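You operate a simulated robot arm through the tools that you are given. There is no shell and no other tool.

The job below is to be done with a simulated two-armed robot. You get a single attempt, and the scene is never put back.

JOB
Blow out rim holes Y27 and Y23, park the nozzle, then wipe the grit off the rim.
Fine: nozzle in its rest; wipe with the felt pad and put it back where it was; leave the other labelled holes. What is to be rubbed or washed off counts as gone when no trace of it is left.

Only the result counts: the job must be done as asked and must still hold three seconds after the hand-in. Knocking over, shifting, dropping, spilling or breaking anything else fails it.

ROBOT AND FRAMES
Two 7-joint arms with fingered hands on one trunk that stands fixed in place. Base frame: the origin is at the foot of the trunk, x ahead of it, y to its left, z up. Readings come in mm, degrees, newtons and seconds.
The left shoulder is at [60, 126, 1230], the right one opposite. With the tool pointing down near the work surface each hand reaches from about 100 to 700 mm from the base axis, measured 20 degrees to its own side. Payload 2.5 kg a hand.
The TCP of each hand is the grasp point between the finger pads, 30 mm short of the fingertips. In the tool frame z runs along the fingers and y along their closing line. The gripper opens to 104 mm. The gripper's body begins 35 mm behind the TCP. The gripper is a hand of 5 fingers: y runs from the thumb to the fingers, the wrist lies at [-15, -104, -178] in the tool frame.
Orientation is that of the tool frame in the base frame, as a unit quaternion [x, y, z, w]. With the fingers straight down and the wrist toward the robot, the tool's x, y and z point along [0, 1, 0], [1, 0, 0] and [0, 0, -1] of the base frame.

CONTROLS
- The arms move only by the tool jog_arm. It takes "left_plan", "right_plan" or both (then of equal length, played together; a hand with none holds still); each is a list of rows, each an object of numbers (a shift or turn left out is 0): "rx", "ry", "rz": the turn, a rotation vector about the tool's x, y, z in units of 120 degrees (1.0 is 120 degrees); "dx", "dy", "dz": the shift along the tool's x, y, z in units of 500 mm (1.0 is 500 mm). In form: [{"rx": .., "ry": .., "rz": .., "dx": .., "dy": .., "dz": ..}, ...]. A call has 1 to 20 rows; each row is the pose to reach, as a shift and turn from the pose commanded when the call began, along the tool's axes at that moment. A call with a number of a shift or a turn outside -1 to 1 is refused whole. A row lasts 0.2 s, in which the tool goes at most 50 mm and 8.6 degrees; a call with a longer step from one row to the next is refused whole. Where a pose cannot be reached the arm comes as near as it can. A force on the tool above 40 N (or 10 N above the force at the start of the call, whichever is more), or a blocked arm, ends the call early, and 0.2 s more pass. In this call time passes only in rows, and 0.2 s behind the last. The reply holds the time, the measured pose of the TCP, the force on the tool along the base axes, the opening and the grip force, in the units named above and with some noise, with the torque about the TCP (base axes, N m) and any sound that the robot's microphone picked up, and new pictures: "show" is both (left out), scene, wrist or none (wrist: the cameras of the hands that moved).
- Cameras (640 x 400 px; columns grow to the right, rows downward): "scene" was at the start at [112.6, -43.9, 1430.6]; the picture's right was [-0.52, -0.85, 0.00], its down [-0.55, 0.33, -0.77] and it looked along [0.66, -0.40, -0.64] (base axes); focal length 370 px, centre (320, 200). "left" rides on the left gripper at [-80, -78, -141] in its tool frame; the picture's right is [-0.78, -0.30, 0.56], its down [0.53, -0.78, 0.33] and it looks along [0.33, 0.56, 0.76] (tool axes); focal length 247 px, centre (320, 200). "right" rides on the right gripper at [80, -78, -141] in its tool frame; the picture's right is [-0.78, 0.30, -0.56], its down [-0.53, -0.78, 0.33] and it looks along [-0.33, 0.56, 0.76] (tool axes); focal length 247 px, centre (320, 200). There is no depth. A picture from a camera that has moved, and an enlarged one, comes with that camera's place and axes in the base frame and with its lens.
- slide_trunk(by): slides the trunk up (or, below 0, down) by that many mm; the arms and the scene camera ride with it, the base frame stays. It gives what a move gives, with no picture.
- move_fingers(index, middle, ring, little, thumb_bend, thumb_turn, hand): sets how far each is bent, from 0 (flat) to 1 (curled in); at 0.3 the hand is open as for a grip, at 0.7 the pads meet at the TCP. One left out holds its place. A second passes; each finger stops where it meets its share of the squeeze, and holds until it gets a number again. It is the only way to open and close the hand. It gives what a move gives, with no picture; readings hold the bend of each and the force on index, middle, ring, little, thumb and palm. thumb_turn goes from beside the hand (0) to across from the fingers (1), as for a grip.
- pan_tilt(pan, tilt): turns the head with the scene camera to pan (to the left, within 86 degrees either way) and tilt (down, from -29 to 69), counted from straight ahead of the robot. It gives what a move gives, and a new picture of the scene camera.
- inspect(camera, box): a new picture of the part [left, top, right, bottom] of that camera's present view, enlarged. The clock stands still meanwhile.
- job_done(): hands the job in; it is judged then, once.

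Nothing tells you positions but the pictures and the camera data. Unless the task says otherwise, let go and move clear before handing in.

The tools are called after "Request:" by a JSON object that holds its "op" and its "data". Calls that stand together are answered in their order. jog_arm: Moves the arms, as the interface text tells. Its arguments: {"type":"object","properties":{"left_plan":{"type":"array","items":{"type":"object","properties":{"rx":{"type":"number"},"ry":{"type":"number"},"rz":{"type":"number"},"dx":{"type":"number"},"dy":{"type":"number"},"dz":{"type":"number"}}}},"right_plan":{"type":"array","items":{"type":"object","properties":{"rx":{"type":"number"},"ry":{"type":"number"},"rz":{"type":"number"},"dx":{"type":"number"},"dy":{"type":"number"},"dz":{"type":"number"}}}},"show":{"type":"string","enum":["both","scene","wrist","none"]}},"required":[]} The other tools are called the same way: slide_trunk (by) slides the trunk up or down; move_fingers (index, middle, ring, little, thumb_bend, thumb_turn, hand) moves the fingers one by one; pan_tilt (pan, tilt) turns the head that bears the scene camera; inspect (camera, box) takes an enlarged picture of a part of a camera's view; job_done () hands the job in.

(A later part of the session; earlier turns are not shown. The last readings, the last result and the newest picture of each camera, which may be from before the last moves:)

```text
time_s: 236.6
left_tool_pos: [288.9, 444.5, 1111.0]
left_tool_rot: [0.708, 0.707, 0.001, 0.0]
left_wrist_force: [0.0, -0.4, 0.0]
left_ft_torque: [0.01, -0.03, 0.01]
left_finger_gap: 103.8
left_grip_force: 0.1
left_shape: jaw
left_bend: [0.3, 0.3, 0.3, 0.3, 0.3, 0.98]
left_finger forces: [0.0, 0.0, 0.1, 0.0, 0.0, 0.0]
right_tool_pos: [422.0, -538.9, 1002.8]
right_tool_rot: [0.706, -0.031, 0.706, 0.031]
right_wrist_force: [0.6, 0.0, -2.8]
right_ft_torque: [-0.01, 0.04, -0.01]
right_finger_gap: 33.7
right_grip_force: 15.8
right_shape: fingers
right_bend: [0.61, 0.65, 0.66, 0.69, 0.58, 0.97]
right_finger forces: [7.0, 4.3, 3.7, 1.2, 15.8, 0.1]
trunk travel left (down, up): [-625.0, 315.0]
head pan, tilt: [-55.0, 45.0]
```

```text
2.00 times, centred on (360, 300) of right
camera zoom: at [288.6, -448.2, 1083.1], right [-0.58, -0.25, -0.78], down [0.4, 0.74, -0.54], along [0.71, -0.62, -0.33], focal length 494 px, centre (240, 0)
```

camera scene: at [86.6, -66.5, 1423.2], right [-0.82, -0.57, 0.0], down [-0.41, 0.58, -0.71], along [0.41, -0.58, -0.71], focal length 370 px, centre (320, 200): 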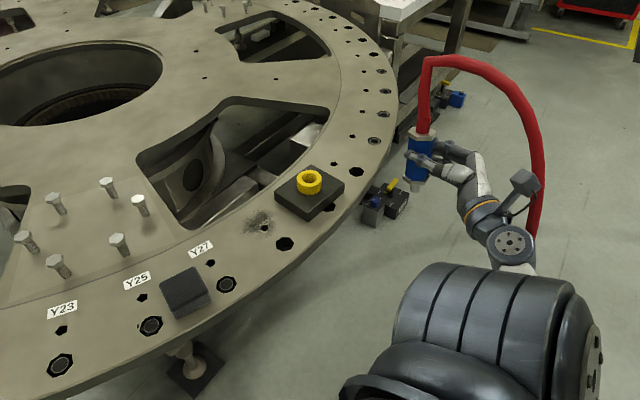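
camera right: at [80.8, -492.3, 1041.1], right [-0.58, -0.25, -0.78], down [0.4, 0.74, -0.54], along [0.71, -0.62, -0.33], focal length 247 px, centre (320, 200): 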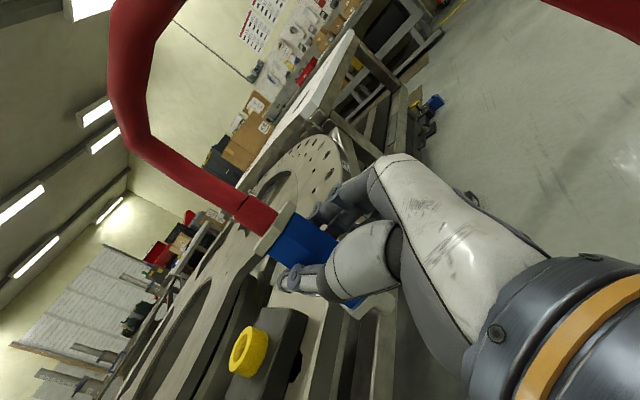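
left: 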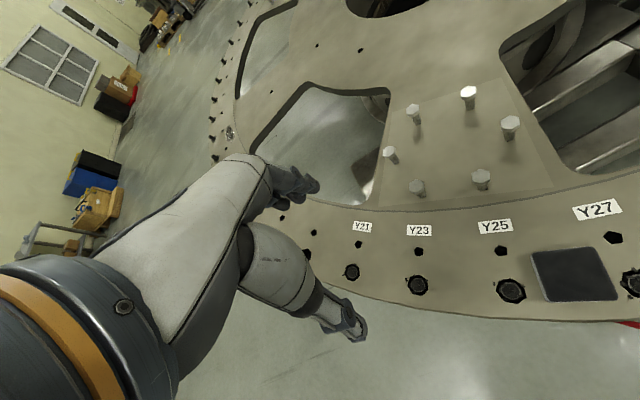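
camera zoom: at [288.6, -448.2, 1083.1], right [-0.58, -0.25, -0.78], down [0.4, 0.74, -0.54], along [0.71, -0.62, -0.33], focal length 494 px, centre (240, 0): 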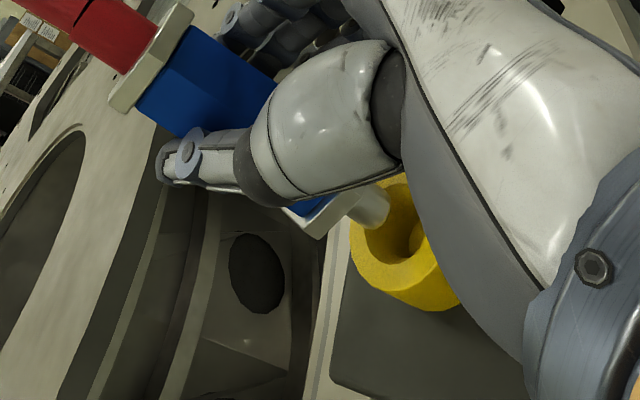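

The tip is lined up with the cup within about 1 mm. I'll lower it straight in, in small steps.

Request:
{"op": "jog_arm", "data": {"right_plan": [{"dx": -0.012, "dz": 0.001}, {"dx": -0.024, "dz": 0.002}, {"dx": -0.036, "dz": 0.002}, {"dx": -0.048, "dz": 0.002}], "show": "none"}}

Request:
{"op": "inspect", "data": {"camera": "scene", "box": [270, 130, 350, 200]}}

```text
time_s: 237.6
left_tool_pos: [291.0, 444.8, 1111.8]
left_tool_rot: [0.707, 0.707, 0.0, 0.0]
left_wrist_force: [0.3, -0.1, 0.9]
left_ft_torque: [-0.04, 0.02, 0.02]
left_finger_gap: 103.7
left_grip_force: 0.0
left_shape: jaw
left_bend: [0.3, 0.3, 0.3, 0.3, 0.3, 0.98]
left_finger forces: [0.0, 0.0, 0.0, 0.1, 0.0, 0.0]
right_tool_pos: [420.1, -540.2, 977.7]
right_tool_rot: [0.707, -0.031, 0.706, 0.03]
right_wrist_force: [-0.1, -0.2, -2.8]
right_ft_torque: [-0.05, 0.04, 0.01]
right_finger_gap: 33.8
right_grip_force: 15.7
right_shape: fingers
right_bend: [0.61, 0.65, 0.66, 0.69, 0.58, 0.97]
right_finger forces: [7.0, 4.3, 3.7, 1.1, 15.8, 0.0]
trunk travel left (down, up): [-625.0, 315.0]
head pan, tilt: [-55.0, 45.0]
```

```text
5.71 times, centred on (310, 165) of scene
camera zoom: at [86.7, -66.5, 1423.3], right [-0.82, -0.57, 0.0], down [-0.41, 0.58, -0.71], along [0.41, -0.58, -0.71], focal length 2114 px, centre (377, 400)
```

zoom: 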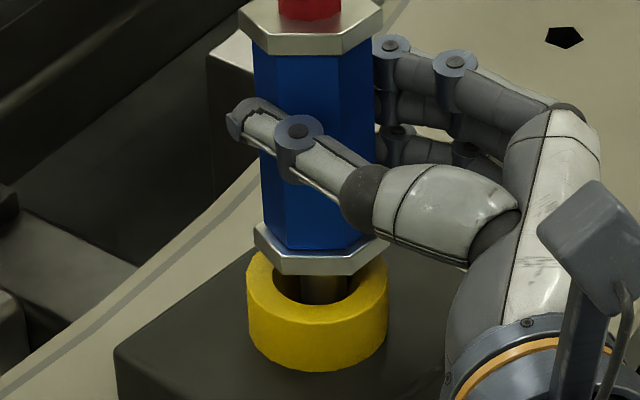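

It slides in without touching. A few more millimetres until the nut seats.

Request:
{"op": "jog_arm", "data": {"right_plan": [{"dx": -0.006}, {"dx": -0.012}, {"dx": -0.018}], "show": "none"}}

Request:
{"op": "inspect", "data": {"camera": "scene", "box": [270, 130, 350, 200]}}

```text
time_s: 238.4
left_tool_pos: [289.4, 444.4, 1111.9]
left_tool_rot: [0.707, 0.707, 0.001, 0.001]
left_wrist_force: [0.2, 0.9, 0.3]
left_ft_torque: [0.0, 0.02, -0.02]
left_finger_gap: 103.9
left_grip_force: 0.0
left_shape: jaw
left_bend: [0.3, 0.3, 0.3, 0.3, 0.3, 0.98]
left_finger forces: [0.1, 0.0, 0.0, 0.0, 0.1, 0.0]
right_tool_pos: [421.6, -540.1, 970.8]
right_tool_rot: [0.705, -0.031, 0.708, 0.033]
right_wrist_force: [-1.3, -0.1, 5.2]
right_ft_torque: [0.01, -0.17, 0.0]
right_finger_gap: 33.7
right_grip_force: 15.1
right_shape: fingers
right_bend: [0.61, 0.65, 0.66, 0.7, 0.58, 0.96]
right_finger forces: [6.5, 3.8, 3.4, 1.0, 15.5, 0.1]
trunk travel left (down, up): [-625.0, 315.0]
head pan, tilt: [-55.0, 45.0]
```

```text
5.71 times, centred on (310, 165) of scene
camera zoom: at [86.0, -65.7, 1423.5], right [-0.82, -0.57, 0.0], down [-0.41, 0.58, -0.71], along [0.41, -0.58, -0.71], focal length 2114 px, centre (377, 400)
```

zoom: 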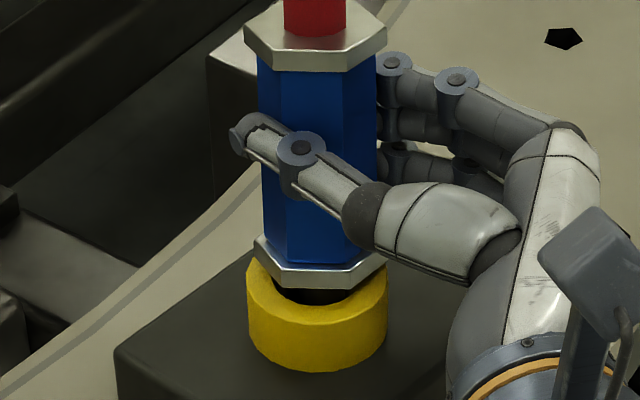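

The nut has met the cup's rim (8 N). I'll release gently so it settles flat.

Request:
{"op": "move_fingers", "data": {"hand": "right", "index": 0.54, "middle": 0.54, "ring": 0.54, "little": 0.54, "thumb_bend": 0.53}}

Request:
{"op": "inspect", "data": {"camera": "scene", "box": [270, 130, 350, 200]}}

```text
time_s: 239.4
left_tool_pos: [290.6, 444.7, 1111.1]
left_tool_rot: [0.708, 0.707, 0.0, 0.0]
left_wrist_force: [0.0, 0.4, 0.3]
left_ft_torque: [0.02, -0.02, -0.01]
left_finger_gap: 103.9
left_grip_force: 0.1
left_shape: jaw
left_bend: [0.3, 0.3, 0.3, 0.3, 0.3, 0.98]
left_finger forces: [0.0, 0.1, 0.0, 0.0, 0.1, 0.0]
right_tool_pos: [421.2, -540.5, 967.6]
right_tool_rot: [0.707, -0.032, 0.706, 0.032]
right_wrist_force: [0.5, 1.2, -0.9]
right_ft_torque: [0.02, -0.03, -0.01]
right_finger_gap: 43.6
right_grip_force: 0.1
right_shape: fingers
right_bend: [0.54, 0.54, 0.54, 0.54, 0.52, 0.98]
right_finger forces: [0.1, 0.0, 0.1, 0.0, 0.5, 0.0]
trunk travel left (down, up): [-625.0, 315.0]
head pan, tilt: [-55.0, 45.0]
```

```text
5.71 times, centred on (310, 165) of scene
camera zoom: at [86.5, -66.2, 1423.3], right [-0.82, -0.57, 0.0], down [-0.41, 0.58, -0.71], along [0.41, -0.58, -0.71], focal length 2114 px, centre (377, 400)
```

zoom: 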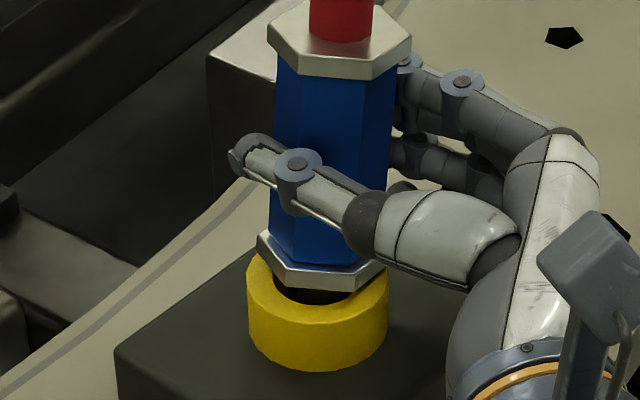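

The nozzle isn't fully seated: it sits about 14 mm high and leans against the fingers. I'll zoom in to see how the tip sits in the cup.

Request:
{"op": "inspect", "data": {"camera": "scene", "box": [290, 155, 335, 195]}}

Request:
{"op": "inspect", "data": {"camera": "right", "box": [300, 240, 460, 400]}}

```text
10.00 times, centred on (312, 175) of scene
camera zoom: at [86.5, -66.2, 1423.3], right [-0.82, -0.57, 0.0], down [-0.41, 0.58, -0.71], along [0.41, -0.58, -0.71], focal length 3699 px, centre (395, 450)
```

zoom: 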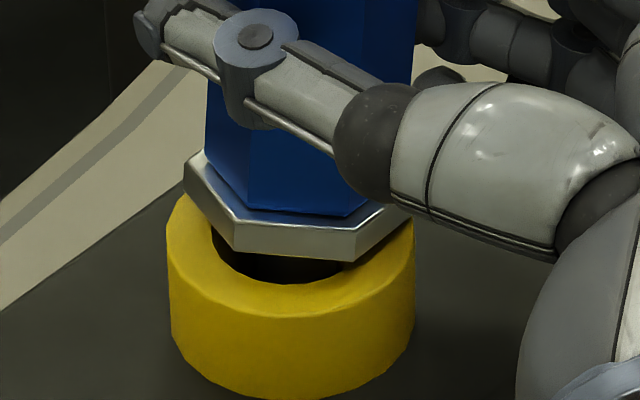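

```text
2.50 times, centred on (380, 320) of right
camera zoom: at [287.4, -449.3, 1049.0], right [-0.58, -0.25, -0.78], down [0.4, 0.74, -0.54], along [0.71, -0.62, -0.33], focal length 617 px, centre (170, -100)
```

zoom: 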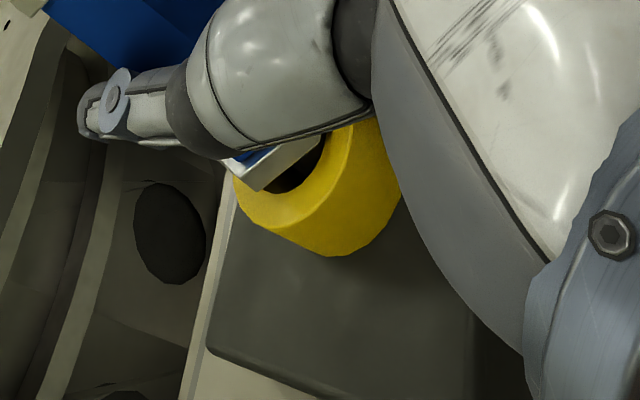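

The nut sits off to the far side of the cup by about 8 mm. I'll re-grip lightly, lift a few millimetres, shift it back toward the robot, and lower it again.

Request:
{"op": "move_fingers", "data": {"hand": "right", "index": 0.7, "middle": 0.7, "ring": 0.7, "little": 0.7, "thumb_bend": 0.7}}

Request:
{"op": "jog_arm", "data": {"right_plan": [{"dx": 0.006}, {"dx": 0.012}, {"dx": 0.012, "dz": -0.008}, {"dx": 0.012, "dz": -0.014}], "show": "none"}}

Request:
{"op": "inspect", "data": {"camera": "scene", "box": [270, 130, 350, 200]}}

```text
time_s: 240.4
left_tool_pos: [290.1, 446.0, 1110.7]
left_tool_rot: [0.707, 0.707, 0.0, 0.0]
left_wrist_force: [-0.1, 0.1, -0.7]
left_ft_torque: [0.0, 0.01, 0.04]
left_finger_gap: 103.7
left_grip_force: 0.0
left_shape: jaw
left_bend: [0.3, 0.3, 0.3, 0.3, 0.3, 0.98]
left_finger forces: [0.0, 0.1, 0.0, 0.0, 0.0, 0.1]
right_tool_pos: [420.4, -540.1, 967.4]
right_tool_rot: [0.706, -0.031, 0.706, 0.033]
right_wrist_force: [0.1, -1.2, 0.2]
right_ft_torque: [-0.09, -0.01, -0.02]
right_finger_gap: 31.5
right_grip_force: 16.3
right_shape: fingers
right_bend: [0.61, 0.66, 0.66, 0.68, 0.58, 0.99]
right_finger forces: [8.3, 3.3, 3.0, 2.3, 15.5, 0.0]
trunk travel left (down, up): [-625.0, 315.0]
head pan, tilt: [-55.0, 45.0]
```

```text
time_s: 241.4
left_tool_pos: [289.7, 446.0, 1111.6]
left_tool_rot: [0.706, 0.708, 0.0, 0.0]
left_wrist_force: [-0.6, 0.0, 0.1]
left_ft_torque: [0.04, 0.02, -0.01]
left_finger_gap: 103.7
left_grip_force: 0.0
left_shape: jaw
left_bend: [0.3, 0.3, 0.3, 0.3, 0.3, 0.98]
left_finger forces: [0.1, 0.0, 0.0, 0.0, 0.0, 0.1]
right_tool_pos: [416.0, -539.9, 973.2]
right_tool_rot: [0.707, -0.031, 0.706, 0.031]
right_wrist_force: [2.4, -0.2, -3.0]
right_ft_torque: [-0.02, -0.08, -0.03]
right_finger_gap: 31.9
right_grip_force: 15.7
right_shape: fingers
right_bend: [0.61, 0.66, 0.67, 0.69, 0.58, 0.99]
right_finger forces: [8.4, 3.6, 4.0, 0.9, 15.2, 0.0]
trunk travel left (down, up): [-625.0, 315.0]
head pan, tilt: [-55.0, 45.0]
```

```text
5.71 times, centred on (310, 165) of scene
camera zoom: at [86.9, -66.5, 1423.2], right [-0.82, -0.57, 0.0], down [-0.41, 0.58, -0.71], along [0.41, -0.58, -0.71], focal length 2114 px, centre (377, 400)
```

zoom: 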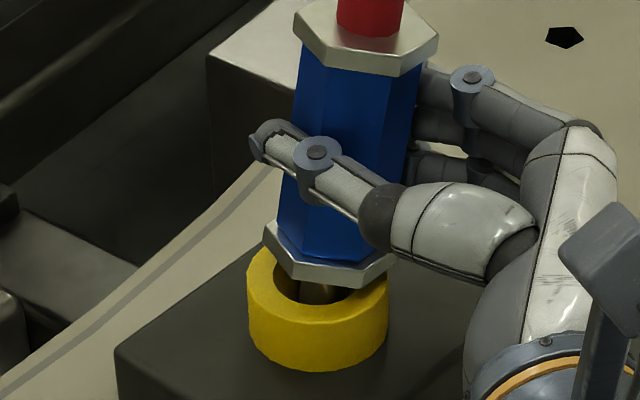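

The tip is now at the cup's centre but the nozzle leans about 15° to the right in my grip. I'll roll the hand to bring it upright around its tip.

Request:
{"op": "jog_arm", "data": {"right_plan": [{"dx": 0.002, "dy": -0.012, "dz": -0.001, "rz": -0.043}, {"dx": 0.0035, "dy": -0.023, "dz": -0.002, "rz": -0.086}, {"dx": 0.005, "dy": -0.034, "dz": -0.003, "rz": -0.129}], "show": "none"}}

Request:
{"op": "inspect", "data": {"camera": "scene", "box": [270, 120, 350, 200]}}

```text
time_s: 242.2
left_tool_pos: [288.4, 445.4, 1111.6]
left_tool_rot: [0.706, 0.708, 0.0, -0.001]
left_wrist_force: [-1.1, -0.2, -0.2]
left_ft_torque: [0.0, 0.0, 0.01]
left_finger_gap: 103.8
left_grip_force: 0.0
left_shape: jaw
left_bend: [0.3, 0.3, 0.3, 0.3, 0.3, 0.98]
left_finger forces: [0.0, 0.0, 0.0, 0.0, 0.0, 0.0]
right_tool_pos: [417.0, -523.2, 978.8]
right_tool_rot: [0.704, 0.065, 0.696, 0.127]
right_wrist_force: [1.8, 1.0, -2.6]
right_ft_torque: [0.04, -0.08, 0.02]
right_finger_gap: 31.8
right_grip_force: 16.2
right_shape: fingers
right_bend: [0.61, 0.66, 0.67, 0.69, 0.58, 0.99]
right_finger forces: [8.4, 3.4, 3.6, 0.6, 15.5, 0.0]
trunk travel left (down, up): [-625.0, 315.0]
head pan, tilt: [-55.0, 45.0]
```

```text
5.00 times, centred on (310, 160) of scene
camera zoom: at [87.0, -66.5, 1423.2], right [-0.82, -0.57, 0.0], down [-0.41, 0.58, -0.71], along [0.41, -0.58, -0.71], focal length 1850 px, centre (370, 400)
```

zoom: 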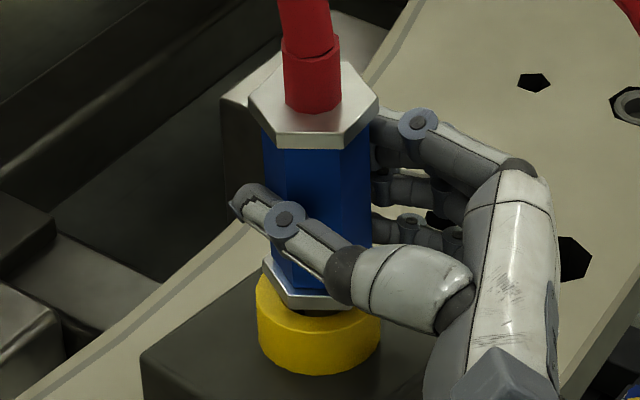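

Upright again. Now I lower it gently to seat the nut.

Request:
{"op": "jog_arm", "data": {"right_plan": [{"dx": -0.008, "dy": -0.0022}, {"dx": -0.016, "dy": -0.0045}, {"dx": -0.0232, "dy": -0.0065}], "show": "none"}}

Request:
{"op": "inspect", "data": {"camera": "scene", "box": [270, 120, 350, 200]}}

```text
time_s: 243.0
left_tool_pos: [290.5, 446.3, 1111.2]
left_tool_rot: [0.707, 0.707, 0.0, 0.0]
left_wrist_force: [-0.1, -0.5, 0.4]
left_ft_torque: [-0.01, -0.01, -0.02]
left_finger_gap: 103.6
left_grip_force: 0.2
left_shape: jaw
left_bend: [0.3, 0.3, 0.3, 0.3, 0.3, 0.98]
left_finger forces: [0.1, 0.0, 0.0, 0.0, 0.0, 0.0]
right_tool_pos: [414.4, -522.9, 968.1]
right_tool_rot: [0.703, 0.066, 0.696, 0.128]
right_wrist_force: [3.1, -1.5, 3.4]
right_ft_torque: [-0.04, -0.19, -0.03]
right_finger_gap: 31.5
right_grip_force: 16.5
right_shape: fingers
right_bend: [0.6, 0.66, 0.67, 0.7, 0.58, 0.98]
right_finger forces: [9.3, 3.6, 4.1, 0.7, 14.8, 0.1]
trunk travel left (down, up): [-625.0, 315.0]
head pan, tilt: [-55.0, 45.0]
```

```text
5.00 times, centred on (310, 160) of scene
camera zoom: at [86.7, -66.0, 1423.4], right [-0.82, -0.57, 0.0], down [-0.41, 0.58, -0.71], along [0.41, -0.58, -0.71], focal length 1850 px, centre (370, 400)
```

zoom: 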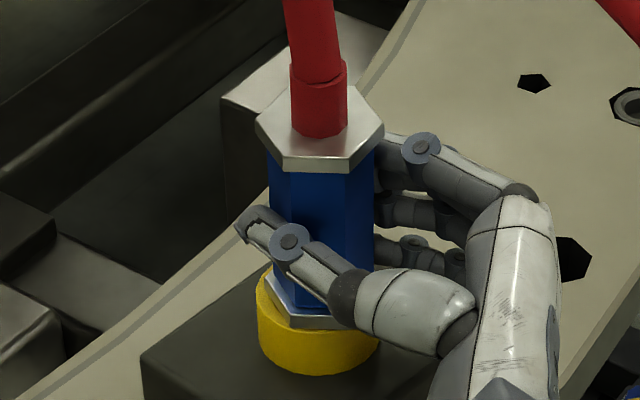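

The nut is seated properly now. I'll release again.

Request:
{"op": "move_fingers", "data": {"hand": "right", "index": 0.54, "middle": 0.56, "ring": 0.56, "little": 0.56, "thumb_bend": 0.53}}

Request:
{"op": "inspect", "data": {"camera": "scene", "box": [270, 120, 350, 200]}}

```text
time_s: 244.0
left_tool_pos: [290.8, 446.8, 1110.2]
left_tool_rot: [0.707, 0.708, 0.0, 0.0]
left_wrist_force: [0.8, -0.8, -0.3]
left_ft_torque: [0.0, 0.0, -0.01]
left_finger_gap: 103.6
left_grip_force: 0.0
left_shape: jaw
left_bend: [0.3, 0.3, 0.3, 0.3, 0.3, 0.98]
left_finger forces: [0.1, 0.0, 0.0, 0.1, 0.0, 0.0]
right_tool_pos: [414.0, -522.8, 965.1]
right_tool_rot: [0.705, 0.064, 0.695, 0.126]
right_wrist_force: [-0.5, -0.4, 0.2]
right_ft_torque: [-0.03, -0.01, 0.03]
right_finger_gap: 42.9
right_grip_force: 0.0
right_shape: fingers
right_bend: [0.54, 0.56, 0.56, 0.56, 0.53, 0.98]
right_finger forces: [0.0, 0.1, 0.0, 0.0, 0.0, 0.0]
trunk travel left (down, up): [-625.0, 315.0]
head pan, tilt: [-55.0, 45.0]
```

```text
5.00 times, centred on (310, 160) of scene
camera zoom: at [86.5, -66.2, 1423.3], right [-0.82, -0.57, 0.0], down [-0.41, 0.58, -0.71], along [0.41, -0.58, -0.71], focal length 1850 px, centre (370, 400)
```

zoom: 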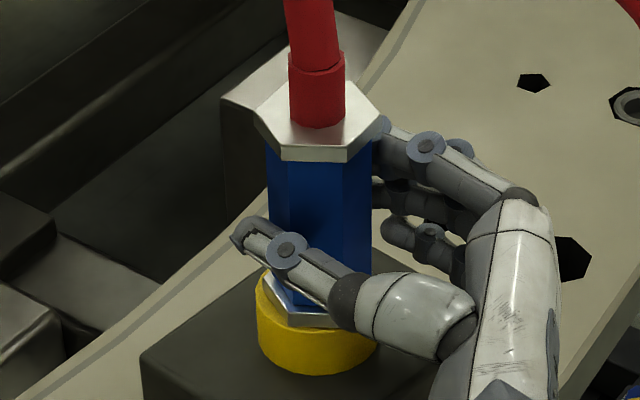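

It stands on its own. I'll open fully and back straight out.

Request:
{"op": "move_fingers", "data": {"hand": "right", "index": 0.3, "middle": 0.3, "ring": 0.3, "little": 0.3, "thumb_bend": 0.3}}

Request:
{"op": "inspect", "data": {"camera": "scene", "box": [250, 110, 370, 210]}}

```text
time_s: 245.0
left_tool_pos: [290.2, 445.5, 1112.0]
left_tool_rot: [0.707, 0.707, 0.0, -0.001]
left_wrist_force: [-0.8, 0.7, 0.7]
left_ft_torque: [0.0, 0.02, 0.01]
left_finger_gap: 103.7
left_grip_force: 0.1
left_shape: jaw
left_bend: [0.3, 0.3, 0.3, 0.3, 0.3, 0.98]
left_finger forces: [0.1, 0.0, 0.1, 0.1, 0.1, 0.0]
right_tool_pos: [414.1, -522.7, 964.7]
right_tool_rot: [0.704, 0.065, 0.696, 0.126]
right_wrist_force: [-0.1, -0.2, 0.9]
right_ft_torque: [0.01, 0.02, -0.02]
right_finger_gap: 102.7
right_grip_force: 0.0
right_shape: fingers
right_bend: [0.3, 0.3, 0.3, 0.3, 0.3, 0.96]
right_finger forces: [0.1, 0.1, 0.0, 0.1, 0.1, 0.0]
trunk travel left (down, up): [-625.0, 315.0]
head pan, tilt: [-55.0, 45.0]
```

```text
4.00 times, centred on (310, 160) of scene
camera zoom: at [86.5, -66.2, 1423.3], right [-0.82, -0.57, 0.0], down [-0.41, 0.58, -0.71], along [0.41, -0.58, -0.71], focal length 1480 px, centre (360, 360)
```

zoom: 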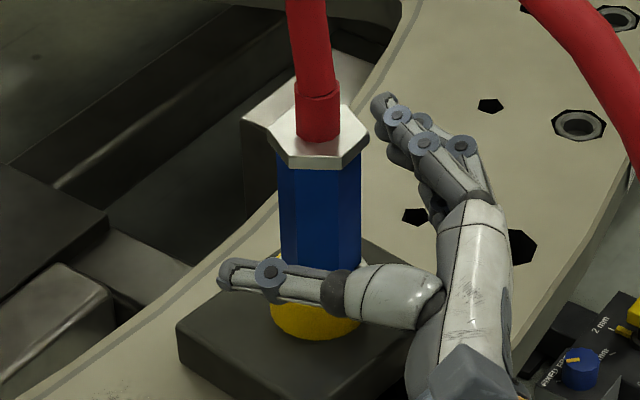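

Clear all round. Now the straight retreat.

Request:
{"op": "jog_arm", "data": {"right_plan": [{"dz": -0.03}, {"dz": -0.07}, {"dz": -0.13}, {"dz": -0.19}, {"dz": -0.25}], "show": "scene"}}

Request:
{"op": "inspect", "data": {"camera": "scene", "box": [260, 70, 460, 230]}}

```text
time_s: 246.2
left_tool_pos: [289.3, 445.1, 1110.9]
left_tool_rot: [0.707, 0.707, 0.0, 0.0]
left_wrist_force: [0.7, -0.2, 0.0]
left_ft_torque: [0.0, -0.02, 0.01]
left_finger_gap: 103.9
left_grip_force: 0.1
left_shape: jaw
left_bend: [0.3, 0.3, 0.3, 0.3, 0.3, 0.98]
left_finger forces: [0.1, 0.0, 0.0, 0.0, 0.0, 0.1]
right_tool_pos: [292.4, -511.2, 966.7]
right_tool_rot: [0.704, 0.065, 0.695, 0.126]
right_wrist_force: [-0.6, 0.4, 0.6]
right_ft_torque: [-0.02, 0.01, -0.02]
right_finger_gap: 103.0
right_grip_force: 0.1
right_shape: fingers
right_bend: [0.3, 0.3, 0.3, 0.3, 0.3, 0.96]
right_finger forces: [0.0, 0.0, 0.1, 0.1, 0.0, 0.1]
trunk travel left (down, up): [-625.0, 315.0]
head pan, tilt: [-55.0, 45.0]
camera scene: at [86.3, -66.2, 1423.3], right [-0.82, -0.57, 0.0], down [-0.41, 0.58, -0.71], along [0.41, -0.58, -0.71], focal length 370 px, centre (320, 200)
```

scene: 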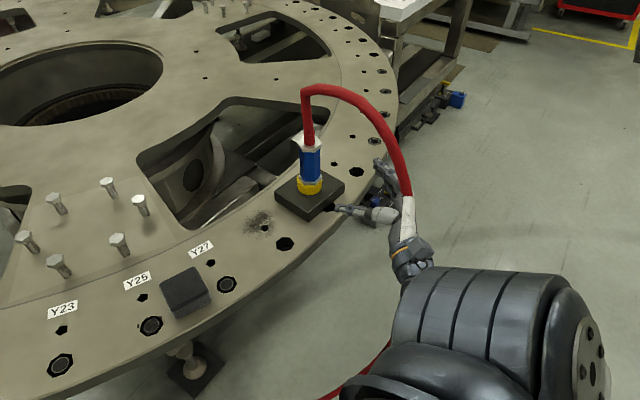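

```text
2.50 times, centred on (360, 150) of scene
camera zoom: at [86.3, -66.2, 1423.3], right [-0.82, -0.57, 0.0], down [-0.41, 0.58, -0.71], along [0.41, -0.58, -0.71], focal length 925 px, centre (220, 325)
```

zoom: 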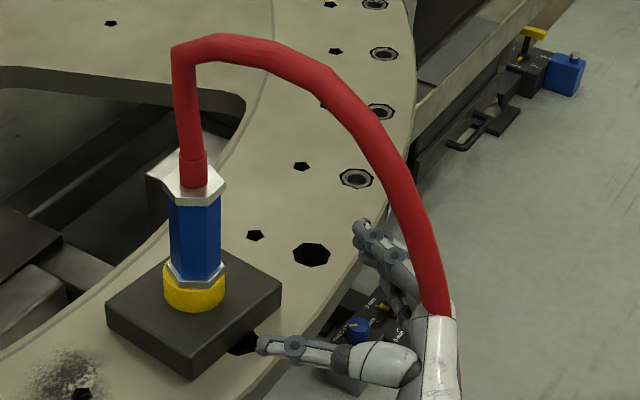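

The nozzle is parked upright in its rest, matching my first picture closely. Now the pad: I'll turn the hand fingers-down, moving up and away from the rest first.

Request:
{"op": "jog_arm", "data": {"right_plan": [{"dx": 0.05, "dy": -0.009}, {"dx": 0.1, "dy": -0.018}, {"dx": 0.15, "dy": -0.027}, {"dx": 0.2, "dy": -0.036}, {"dx": 0.208, "dy": -0.0375, "rx": 0.0439, "ry": -0.0304, "rz": -0.0341}, {"dx": 0.217, "dy": -0.039, "rx": 0.0879, "ry": -0.0608, "rz": -0.0683}, {"dx": 0.225, "dy": -0.0404, "rx": 0.1318, "ry": -0.0912, "rz": -0.1024}, {"dx": 0.233, "dy": -0.0419, "rx": 0.1757, "ry": -0.1216, "rz": -0.1365}, {"dx": 0.241, "dy": -0.0433, "rx": 0.2197, "ry": -0.152, "rz": -0.1707}, {"dx": 0.25, "dy": -0.0448, "rx": 0.2636, "ry": -0.1824, "rz": -0.2048}, {"dx": 0.258, "dy": -0.0463, "rx": 0.3075, "ry": -0.2128, "rz": -0.2389}, {"dx": 0.266, "dy": -0.0477, "rx": 0.3515, "ry": -0.2432, "rz": -0.2731}, {"dx": 0.274, "dy": -0.0492, "rx": 0.3954, "ry": -0.2736, "rz": -0.3072}, {"dx": 0.283, "dy": -0.0507, "rx": 0.4393, "ry": -0.304, "rz": -0.3413}, {"dx": 0.291, "dy": -0.0521, "rx": 0.4833, "ry": -0.3344, "rz": -0.3755}, {"dx": 0.299, "dy": -0.0536, "rx": 0.5272, "ry": -0.3648, "rz": -0.4096}, {"dx": 0.307, "dy": -0.0551, "rx": 0.5711, "ry": -0.3952, "rz": -0.4437}, {"dx": 0.316, "dy": -0.0565, "rx": 0.6151, "ry": -0.4256, "rz": -0.4779}, {"dx": 0.324, "dy": -0.058, "rx": 0.659, "ry": -0.456, "rz": -0.512}], "show": "both"}}

```text
time_s: 250.2
left_tool_pos: [290.3, 445.2, 1111.0]
left_tool_rot: [0.707, 0.707, -0.001, 0.001]
left_wrist_force: [0.1, -0.5, 0.4]
left_ft_torque: [0.0, 0.01, 0.03]
left_finger_gap: 103.9
left_grip_force: 0.1
left_shape: jaw
left_bend: [0.3, 0.3, 0.3, 0.3, 0.3, 0.98]
left_finger forces: [0.0, 0.0, 0.1, 0.0, 0.0, 0.0]
right_tool_pos: [296.9, -442.2, 1115.5]
right_tool_rot: [0.707, 0.707, -0.002, -0.001]
right_wrist_force: [0.2, 0.1, -0.8]
right_ft_torque: [0.0, -0.02, -0.03]
right_finger_gap: 103.4
right_grip_force: 0.0
right_shape: fingers
right_bend: [0.3, 0.3, 0.3, 0.3, 0.3, 0.96]
right_finger forces: [0.0, 0.0, 0.0, 0.1, 0.0, 0.0]
trunk travel left (down, up): [-625.0, 315.0]
head pan, tilt: [-55.0, 45.0]
camera scene: at [86.7, -66.1, 1423.3], right [-0.82, -0.57, 0.0], down [-0.41, 0.58, -0.71], along [0.41, -0.58, -0.71], focal length 370 px, centre (320, 200)
camera right: at [219.3, -359.7, 1257.0], right [0.3, -0.78, 0.56], down [-0.78, -0.54, -0.33], along [0.55, -0.33, -0.76], focal length 247 px, centre (320, 200)
```

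scene: 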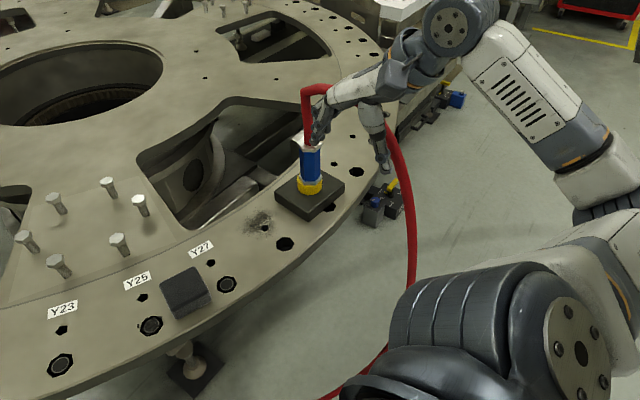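
right: 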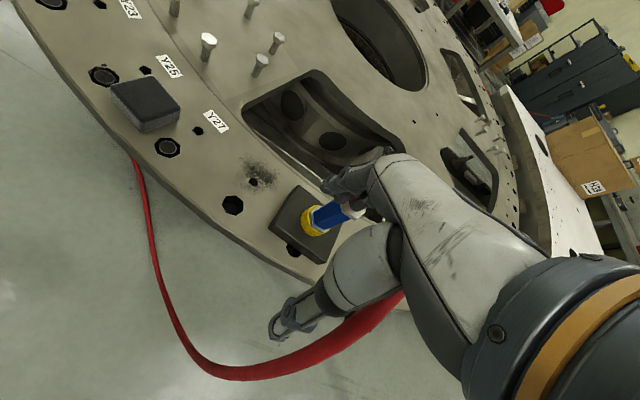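

The arm is back in its starting pose. I'll raise the trunk 100 mm for elbow room and move over the felt pad, turned 21° to match it.

Request:
{"op": "slide_trunk", "data": {"by": 100}}

Request:
{"op": "jog_arm", "data": {"right_plan": [{"dx": 0.0496, "dy": 0.0326, "dz": 0.02, "rz": 0.0175}, {"dx": 0.0992, "dy": 0.0652, "dz": 0.05, "rz": 0.035}, {"dx": 0.1488, "dy": 0.0978, "dz": 0.09, "rz": 0.0525}, {"dx": 0.1984, "dy": 0.1304, "dz": 0.14, "rz": 0.07}, {"dx": 0.248, "dy": 0.163, "dz": 0.19, "rz": 0.0875}, {"dx": 0.2976, "dy": 0.1956, "dz": 0.24, "rz": 0.105}, {"dx": 0.3472, "dy": 0.2282, "dz": 0.29, "rz": 0.1225}, {"dx": 0.3968, "dy": 0.2608, "dz": 0.34, "rz": 0.14}, {"dx": 0.4464, "dy": 0.2934, "dz": 0.385, "rz": 0.1575}, {"dx": 0.496, "dy": 0.326, "dz": 0.43, "rz": 0.175}], "show": "none"}}

Request:
{"op": "pan_tilt", "data": {"pan": -25, "tilt": 50}}

```text
time_s: 251.5
left_tool_pos: [289.3, 446.5, 1212.3]
left_tool_rot: [0.707, 0.707, 0.0, 0.0]
left_wrist_force: [-0.7, 0.1, 0.6]
left_ft_torque: [-0.02, 0.02, 0.02]
left_finger_gap: 103.9
left_grip_force: 0.0
left_shape: jaw
left_bend: [0.3, 0.3, 0.3, 0.3, 0.3, 0.98]
left_finger forces: [0.0, 0.1, 0.1, 0.1, 0.0, 0.0]
right_tool_pos: [296.3, -440.1, 1214.7]
right_tool_rot: [0.707, 0.708, 0.0, -0.001]
right_wrist_force: [-0.4, -0.4, -0.8]
right_ft_torque: [-0.01, 0.0, 0.01]
right_finger_gap: 103.3
right_grip_force: 0.0
right_shape: fingers
right_bend: [0.3, 0.3, 0.3, 0.3, 0.3, 0.96]
right_finger forces: [0.1, 0.0, 0.0, 0.0, 0.1, 0.0]
trunk travel left (down, up): [-725.0, 215.0]
head pan, tilt: [-55.0, 45.0]
```

```text
time_s: 253.7
left_tool_pos: [289.3, 445.4, 1211.6]
left_tool_rot: [0.707, 0.707, 0.0, 0.0]
left_wrist_force: [-1.0, 0.9, 0.8]
left_ft_torque: [-0.03, 0.01, -0.02]
left_finger_gap: 103.7
left_grip_force: 0.1
left_shape: jaw
left_bend: [0.3, 0.3, 0.3, 0.3, 0.3, 0.98]
left_finger forces: [0.0, 0.0, 0.0, 0.1, 0.1, 0.1]
right_tool_pos: [459.5, -190.7, 1002.1]
right_tool_rot: [0.824, 0.566, -0.001, -0.001]
right_wrist_force: [-0.1, 0.5, 0.1]
right_ft_torque: [-0.06, 0.02, -0.01]
right_finger_gap: 103.0
right_grip_force: 0.0
right_shape: fingers
right_bend: [0.3, 0.3, 0.3, 0.3, 0.3, 0.96]
right_finger forces: [0.1, 0.0, 0.0, 0.1, 0.0, 0.0]
trunk travel left (down, up): [-725.0, 215.0]
head pan, tilt: [-55.0, 45.0]
```

```text
time_s: 254.7
left_tool_pos: [290.0, 445.3, 1210.8]
left_tool_rot: [0.708, 0.706, 0.001, 0.0]
left_wrist_force: [-0.7, 0.4, -0.4]
left_ft_torque: [0.0, 0.03, -0.01]
left_finger_gap: 103.9
left_grip_force: 0.0
left_shape: jaw
left_bend: [0.3, 0.3, 0.3, 0.3, 0.3, 0.98]
left_finger forces: [0.0, 0.1, 0.0, 0.0, 0.0, 0.0]
right_tool_pos: [459.1, -191.5, 1003.8]
right_tool_rot: [0.824, 0.566, 0.0, -0.001]
right_wrist_force: [0.4, -0.3, 0.6]
right_ft_torque: [0.02, 0.02, 0.02]
right_finger_gap: 103.3
right_grip_force: 0.0
right_shape: fingers
right_bend: [0.3, 0.3, 0.3, 0.3, 0.3, 0.96]
right_finger forces: [0.0, 0.0, 0.0, 0.0, 0.0, 0.0]
trunk travel left (down, up): [-725.0, 215.0]
head pan, tilt: [-25.0, 50.0]
camera scene: at [109.6, -32.3, 1516.4], right [-0.42, -0.91, 0.0], down [-0.69, 0.32, -0.64], along [0.58, -0.27, -0.77], focal length 370 px, centre (320, 200)
```

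scene: 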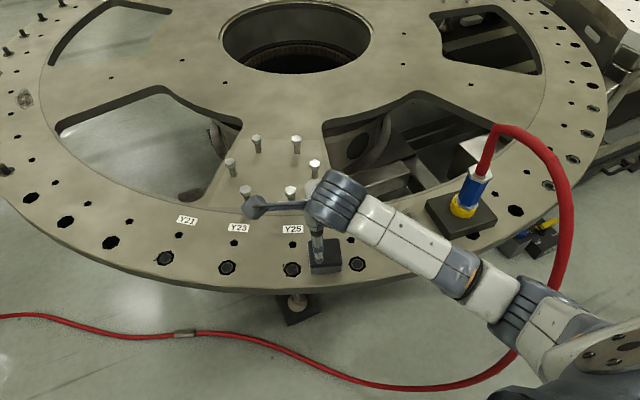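

The hand hovers over the pad. I'll check its alignment from the wrist camera.

Request:
{"op": "inspect", "data": {"camera": "right", "box": [120, 120, 440, 380]}}

Request:
{"op": "inspect", "data": {"camera": "scene", "box": [260, 190, 400, 300]}}

```text
1.54 times, centred on (280, 250) of right
camera zoom: at [415.0, -88.6, 1144.3], right [0.0, -0.83, 0.56], down [-0.92, -0.22, -0.33], along [0.4, -0.51, -0.76], focal length 380 px, centre (382, 123)
```

zoom: 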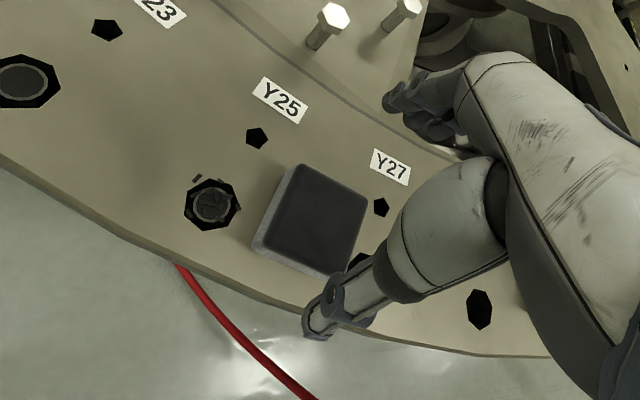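

```text
3.64 times, centred on (330, 245) of scene
camera zoom: at [109.6, -32.3, 1516.4], right [-0.42, -0.91, 0.0], down [-0.69, 0.32, -0.64], along [0.58, -0.27, -0.77], focal length 1345 px, centre (284, 36)
```

zoom: 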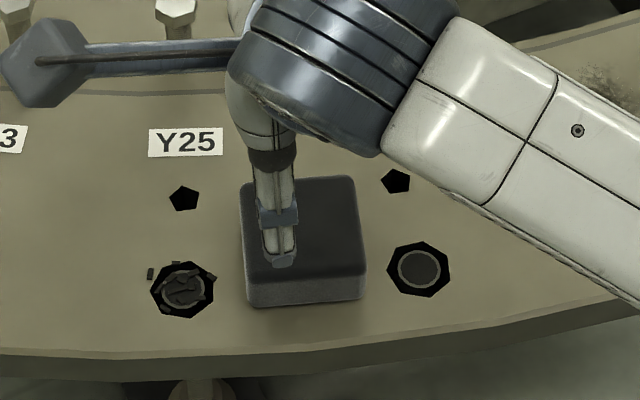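

The pad is centred between thumb and fingers. I'll descend to just above the rim at its sides.

Request:
{"op": "jog_arm", "data": {"right_plan": [{"dz": 0.05, "dy": 0.004}, {"dz": 0.1, "dy": 0.006}, {"dz": 0.14, "dy": 0.006}, {"dz": 0.172, "dy": 0.006}], "show": "none"}}

Request:
{"op": "inspect", "data": {"camera": "right", "box": [120, 120, 440, 380]}}

Request:
{"op": "inspect", "data": {"camera": "scene", "box": [260, 190, 400, 300]}}

```text
time_s: 255.7
left_tool_pos: [289.1, 445.2, 1211.6]
left_tool_rot: [0.707, 0.708, -0.001, 0.0]
left_wrist_force: [0.0, -0.2, 1.3]
left_ft_torque: [0.04, 0.01, 0.0]
left_finger_gap: 104.0
left_grip_force: 0.1
left_shape: jaw
left_bend: [0.3, 0.3, 0.3, 0.3, 0.3, 0.98]
left_finger forces: [0.0, 0.0, 0.0, 0.0, 0.0, 0.0]
right_tool_pos: [461.1, -195.3, 914.5]
right_tool_rot: [0.824, 0.567, 0.0, -0.001]
right_wrist_force: [-0.2, 0.0, 0.7]
right_ft_torque: [-0.02, 0.01, 0.0]
right_finger_gap: 103.3
right_grip_force: 0.0
right_shape: fingers
right_bend: [0.3, 0.3, 0.3, 0.3, 0.3, 0.96]
right_finger forces: [0.0, 0.0, 0.1, 0.1, 0.1, 0.0]
trunk travel left (down, up): [-725.0, 215.0]
head pan, tilt: [-25.0, 50.0]
```

```text
1.54 times, centred on (280, 250) of right
camera zoom: at [417.7, -90.7, 1056.9], right [0.0, -0.83, 0.56], down [-0.92, -0.22, -0.33], along [0.4, -0.51, -0.76], focal length 380 px, centre (382, 123)
```

zoom: 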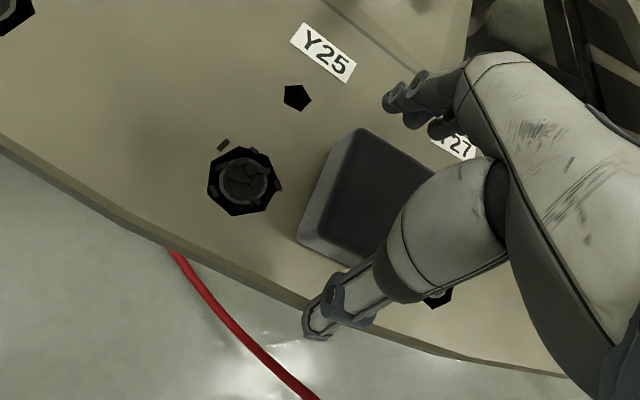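

```text
3.64 times, centred on (330, 245) of scene
camera zoom: at [109.7, -32.1, 1516.4], right [-0.42, -0.91, 0.0], down [-0.69, 0.32, -0.64], along [0.58, -0.27, -0.77], focal length 1345 px, centre (284, 36)
```

zoom: 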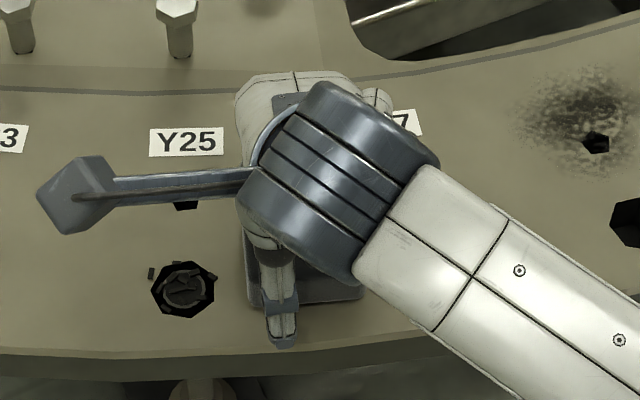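

No contact yet. The thumb reaches lower than the fingers, so I'll bend the digits closer to the pad first and then lower the last few millimetres.

Request:
{"op": "move_fingers", "data": {"hand": "right", "index": 0.4, "middle": 0.4, "ring": 0.4, "little": 0.4, "thumb_bend": 0.43}}

Request:
{"op": "jog_arm", "data": {"right_plan": [{"dz": 0.008}, {"dz": 0.015}], "show": "none"}}

Request:
{"op": "inspect", "data": {"camera": "right", "box": [120, 120, 440, 380]}}

```text
time_s: 256.6
left_tool_pos: [290.1, 444.7, 1211.3]
left_tool_rot: [0.706, 0.708, 0.0, 0.0]
left_wrist_force: [0.4, 0.6, -0.2]
left_ft_torque: [-0.01, -0.01, -0.01]
left_finger_gap: 103.7
left_grip_force: 0.2
left_shape: jaw
left_bend: [0.3, 0.3, 0.3, 0.3, 0.3, 0.98]
left_finger forces: [0.0, 0.0, 0.0, 0.0, 0.0, 0.0]
right_tool_pos: [462.4, -193.4, 915.7]
right_tool_rot: [0.824, 0.567, 0.0, -0.001]
right_wrist_force: [-0.2, -0.1, 0.6]
right_ft_torque: [0.01, -0.01, 0.0]
right_finger_gap: 74.7
right_grip_force: 0.1
right_shape: fingers
right_bend: [0.4, 0.4, 0.4, 0.4, 0.43, 0.97]
right_finger forces: [0.0, 0.0, 0.0, 0.0, 0.0, 0.0]
trunk travel left (down, up): [-725.0, 215.0]
head pan, tilt: [-25.0, 50.0]
```

```text
time_s: 257.2
left_tool_pos: [289.2, 445.5, 1211.8]
left_tool_rot: [0.707, 0.707, -0.001, 0.0]
left_wrist_force: [-0.4, -0.8, -0.3]
left_ft_torque: [-0.03, 0.0, -0.02]
left_finger_gap: 103.8
left_grip_force: 0.0
left_shape: jaw
left_bend: [0.3, 0.3, 0.3, 0.3, 0.3, 0.98]
left_finger forces: [0.0, 0.1, 0.0, 0.0, 0.0, 0.0]
right_tool_pos: [462.2, -193.3, 906.8]
right_tool_rot: [0.824, 0.567, 0.001, -0.001]
right_wrist_force: [0.1, 0.1, -0.4]
right_ft_torque: [0.03, 0.0, 0.0]
right_finger_gap: 74.9
right_grip_force: 0.1
right_shape: fingers
right_bend: [0.4, 0.4, 0.4, 0.4, 0.43, 0.97]
right_finger forces: [0.0, 0.0, 0.0, 0.0, 0.0, 0.0]
trunk travel left (down, up): [-725.0, 215.0]
head pan, tilt: [-25.0, 50.0]
```

```text
1.54 times, centred on (280, 250) of right
camera zoom: at [418.3, -89.0, 1049.2], right [0.0, -0.83, 0.56], down [-0.92, -0.22, -0.33], along [0.4, -0.51, -0.76], focal length 380 px, centre (382, 123)
```

zoom: 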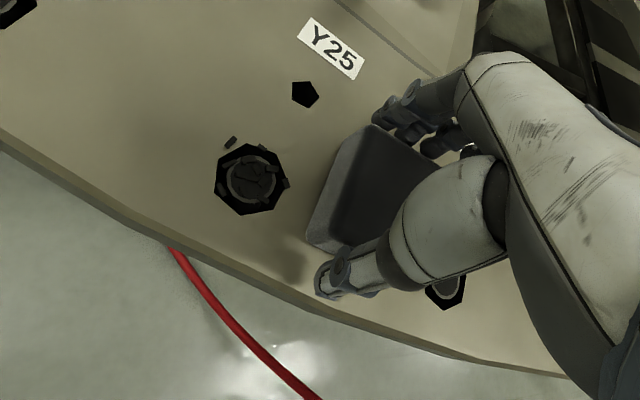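

Clear of the rim and around the pad. I'll close on it.

Request:
{"op": "move_fingers", "data": {"hand": "right", "index": 0.56, "middle": 0.56, "ring": 0.56, "little": 0.56, "thumb_bend": 0.56}}

Request:
{"op": "inspect", "data": {"camera": "right", "box": [120, 120, 440, 380]}}

```text
time_s: 258.2
left_tool_pos: [290.5, 445.3, 1210.9]
left_tool_rot: [0.707, 0.707, 0.0, -0.001]
left_wrist_force: [0.1, -0.8, 0.2]
left_ft_torque: [0.0, 0.03, 0.01]
left_finger_gap: 103.6
left_grip_force: 0.0
left_shape: jaw
left_bend: [0.3, 0.3, 0.3, 0.3, 0.3, 0.98]
left_finger forces: [0.0, 0.0, 0.1, 0.0, 0.0, 0.0]
right_tool_pos: [462.2, -192.5, 907.8]
right_tool_rot: [0.824, 0.566, 0.001, 0.0]
right_wrist_force: [1.5, -1.0, 2.8]
right_ft_torque: [-0.12, -0.07, 0.03]
right_finger_gap: 61.5
right_grip_force: 14.2
right_shape: fingers
right_bend: [0.5, 0.52, 0.52, 0.54, 0.47, 0.96]
right_finger forces: [4.7, 4.2, 3.4, 2.3, 13.5, 0.1]
trunk travel left (down, up): [-725.0, 215.0]
head pan, tilt: [-25.0, 50.0]
```

```text
1.54 times, centred on (280, 250) of right
camera zoom: at [418.2, -89.0, 1049.3], right [0.0, -0.83, 0.56], down [-0.92, -0.22, -0.33], along [0.4, -0.51, -0.76], focal length 380 px, centre (382, 123)
```

zoom: 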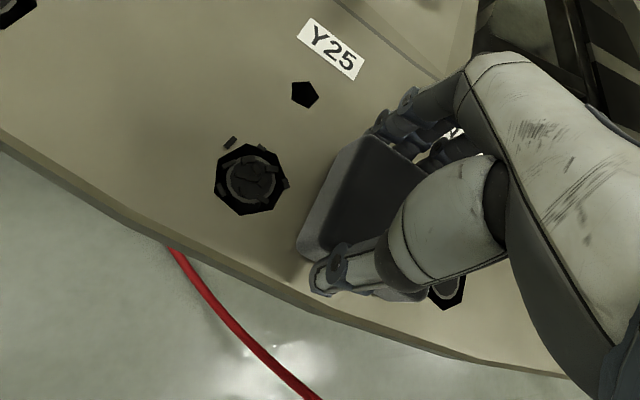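

The pad is held by all fingers (14 N). I'll lift it, carry it over to the grit, and check my alignment before pressing down.

Request:
{"op": "jog_arm", "data": {"right_plan": [{"dz": -0.04}, {"dz": -0.09}, {"dx": -0.06, "dy": 0.028, "dz": -0.1}, {"dx": -0.12, "dy": 0.056, "dz": -0.1}, {"dx": -0.18, "dy": 0.084, "dz": -0.1}, {"dx": -0.24, "dy": 0.112, "dz": -0.1}, {"dx": -0.3, "dy": 0.14, "dz": -0.1}, {"dx": -0.362, "dy": 0.169, "dz": -0.1}], "show": "none"}}

Request:
{"op": "pan_tilt", "data": {"pan": -38, "tilt": 50}}

Request:
{"op": "inspect", "data": {"camera": "right", "box": [120, 80, 440, 340]}}

```text
time_s: 260.1
left_tool_pos: [289.9, 445.6, 1212.9]
left_tool_rot: [0.707, 0.707, 0.0, -0.001]
left_wrist_force: [-0.2, -0.3, -0.3]
left_ft_torque: [-0.01, -0.01, 0.02]
left_finger_gap: 103.8
left_grip_force: 0.1
left_shape: jaw
left_bend: [0.3, 0.3, 0.3, 0.3, 0.3, 0.98]
left_finger forces: [0.0, 0.0, 0.0, 0.0, 0.0, 0.0]
right_tool_pos: [475.9, -391.2, 957.0]
right_tool_rot: [0.824, 0.566, 0.0, -0.001]
right_wrist_force: [0.0, -0.4, -0.1]
right_ft_torque: [0.03, 0.0, 0.01]
right_finger_gap: 61.3
right_grip_force: 13.1
right_shape: fingers
right_bend: [0.5, 0.52, 0.52, 0.55, 0.47, 0.96]
right_finger forces: [4.9, 3.9, 3.3, 1.2, 13.2, 0.0]
trunk travel left (down, up): [-725.0, 215.0]
head pan, tilt: [-25.0, 50.0]
```

```text
time_s: 260.8
left_tool_pos: [289.5, 445.3, 1211.7]
left_tool_rot: [0.707, 0.707, 0.0, -0.001]
left_wrist_force: [-0.6, -0.5, -0.5]
left_ft_torque: [0.04, -0.01, 0.0]
left_finger_gap: 103.9
left_grip_force: 0.1
left_shape: jaw
left_bend: [0.3, 0.3, 0.3, 0.3, 0.3, 0.98]
left_finger forces: [0.0, 0.1, 0.0, 0.0, 0.0, 0.0]
right_tool_pos: [474.4, -390.8, 956.3]
right_tool_rot: [0.824, 0.567, 0.0, -0.001]
right_wrist_force: [0.4, -0.3, 0.2]
right_ft_torque: [-0.01, -0.01, 0.04]
right_finger_gap: 61.1
right_grip_force: 12.9
right_shape: fingers
right_bend: [0.5, 0.52, 0.52, 0.55, 0.47, 0.96]
right_finger forces: [4.8, 3.9, 3.3, 1.3, 13.2, 0.0]
trunk travel left (down, up): [-725.0, 215.0]
head pan, tilt: [-38.0, 50.0]
camera scene: at [100.7, -47.0, 1516.4], right [-0.62, -0.79, 0.0], down [-0.6, 0.47, -0.64], along [0.51, -0.4, -0.77], focal length 370 px, centre (320, 200)
```

scene: 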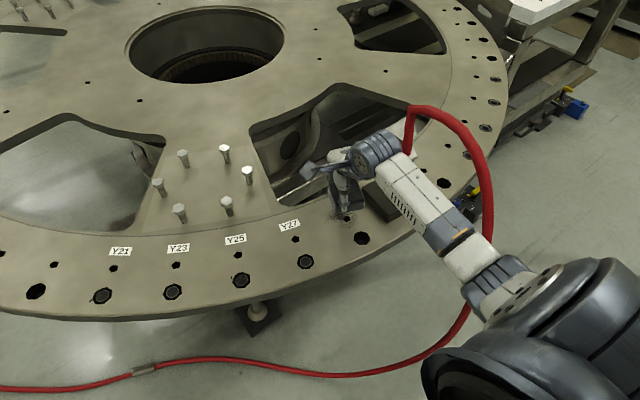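

```text
1.54 times, centred on (280, 210) of right
camera zoom: at [432.2, -287.6, 1098.6], right [0.0, -0.83, 0.56], down [-0.92, -0.22, -0.33], along [0.4, -0.51, -0.76], focal length 380 px, centre (382, 185)
```

zoom: 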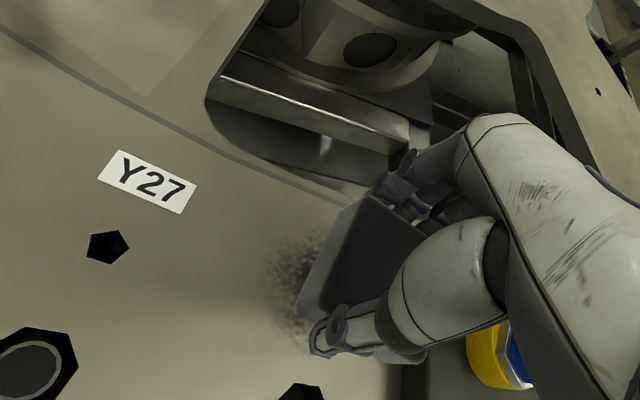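

The pad is above the grit. I'll lower it until it presses lightly on the rim.

Request:
{"op": "jog_arm", "data": {"right_plan": [{"dz": 0.04}, {"dz": 0.08}, {"dz": 0.095}, {"dz": 0.101}], "show": "none"}}

```text
time_s: 261.8
left_tool_pos: [289.0, 445.6, 1211.4]
left_tool_rot: [0.707, 0.707, 0.001, 0.0]
left_wrist_force: [-0.1, -0.6, 1.2]
left_ft_torque: [0.0, -0.01, -0.03]
left_finger_gap: 103.6
left_grip_force: 0.0
left_shape: jaw
left_bend: [0.3, 0.3, 0.3, 0.3, 0.3, 0.98]
left_finger forces: [0.0, 0.0, 0.1, 0.1, 0.0, 0.0]
right_tool_pos: [477.9, -391.8, 906.7]
right_tool_rot: [0.824, 0.567, 0.001, 0.001]
right_wrist_force: [-1.1, 1.7, 6.1]
right_ft_torque: [-0.19, -0.04, -0.02]
right_finger_gap: 61.4
right_grip_force: 14.0
right_shape: fingers
right_bend: [0.5, 0.52, 0.52, 0.55, 0.47, 0.96]
right_finger forces: [4.6, 3.7, 3.2, 4.1, 13.8, 0.1]
trunk travel left (down, up): [-725.0, 215.0]
head pan, tilt: [-38.0, 50.0]
```

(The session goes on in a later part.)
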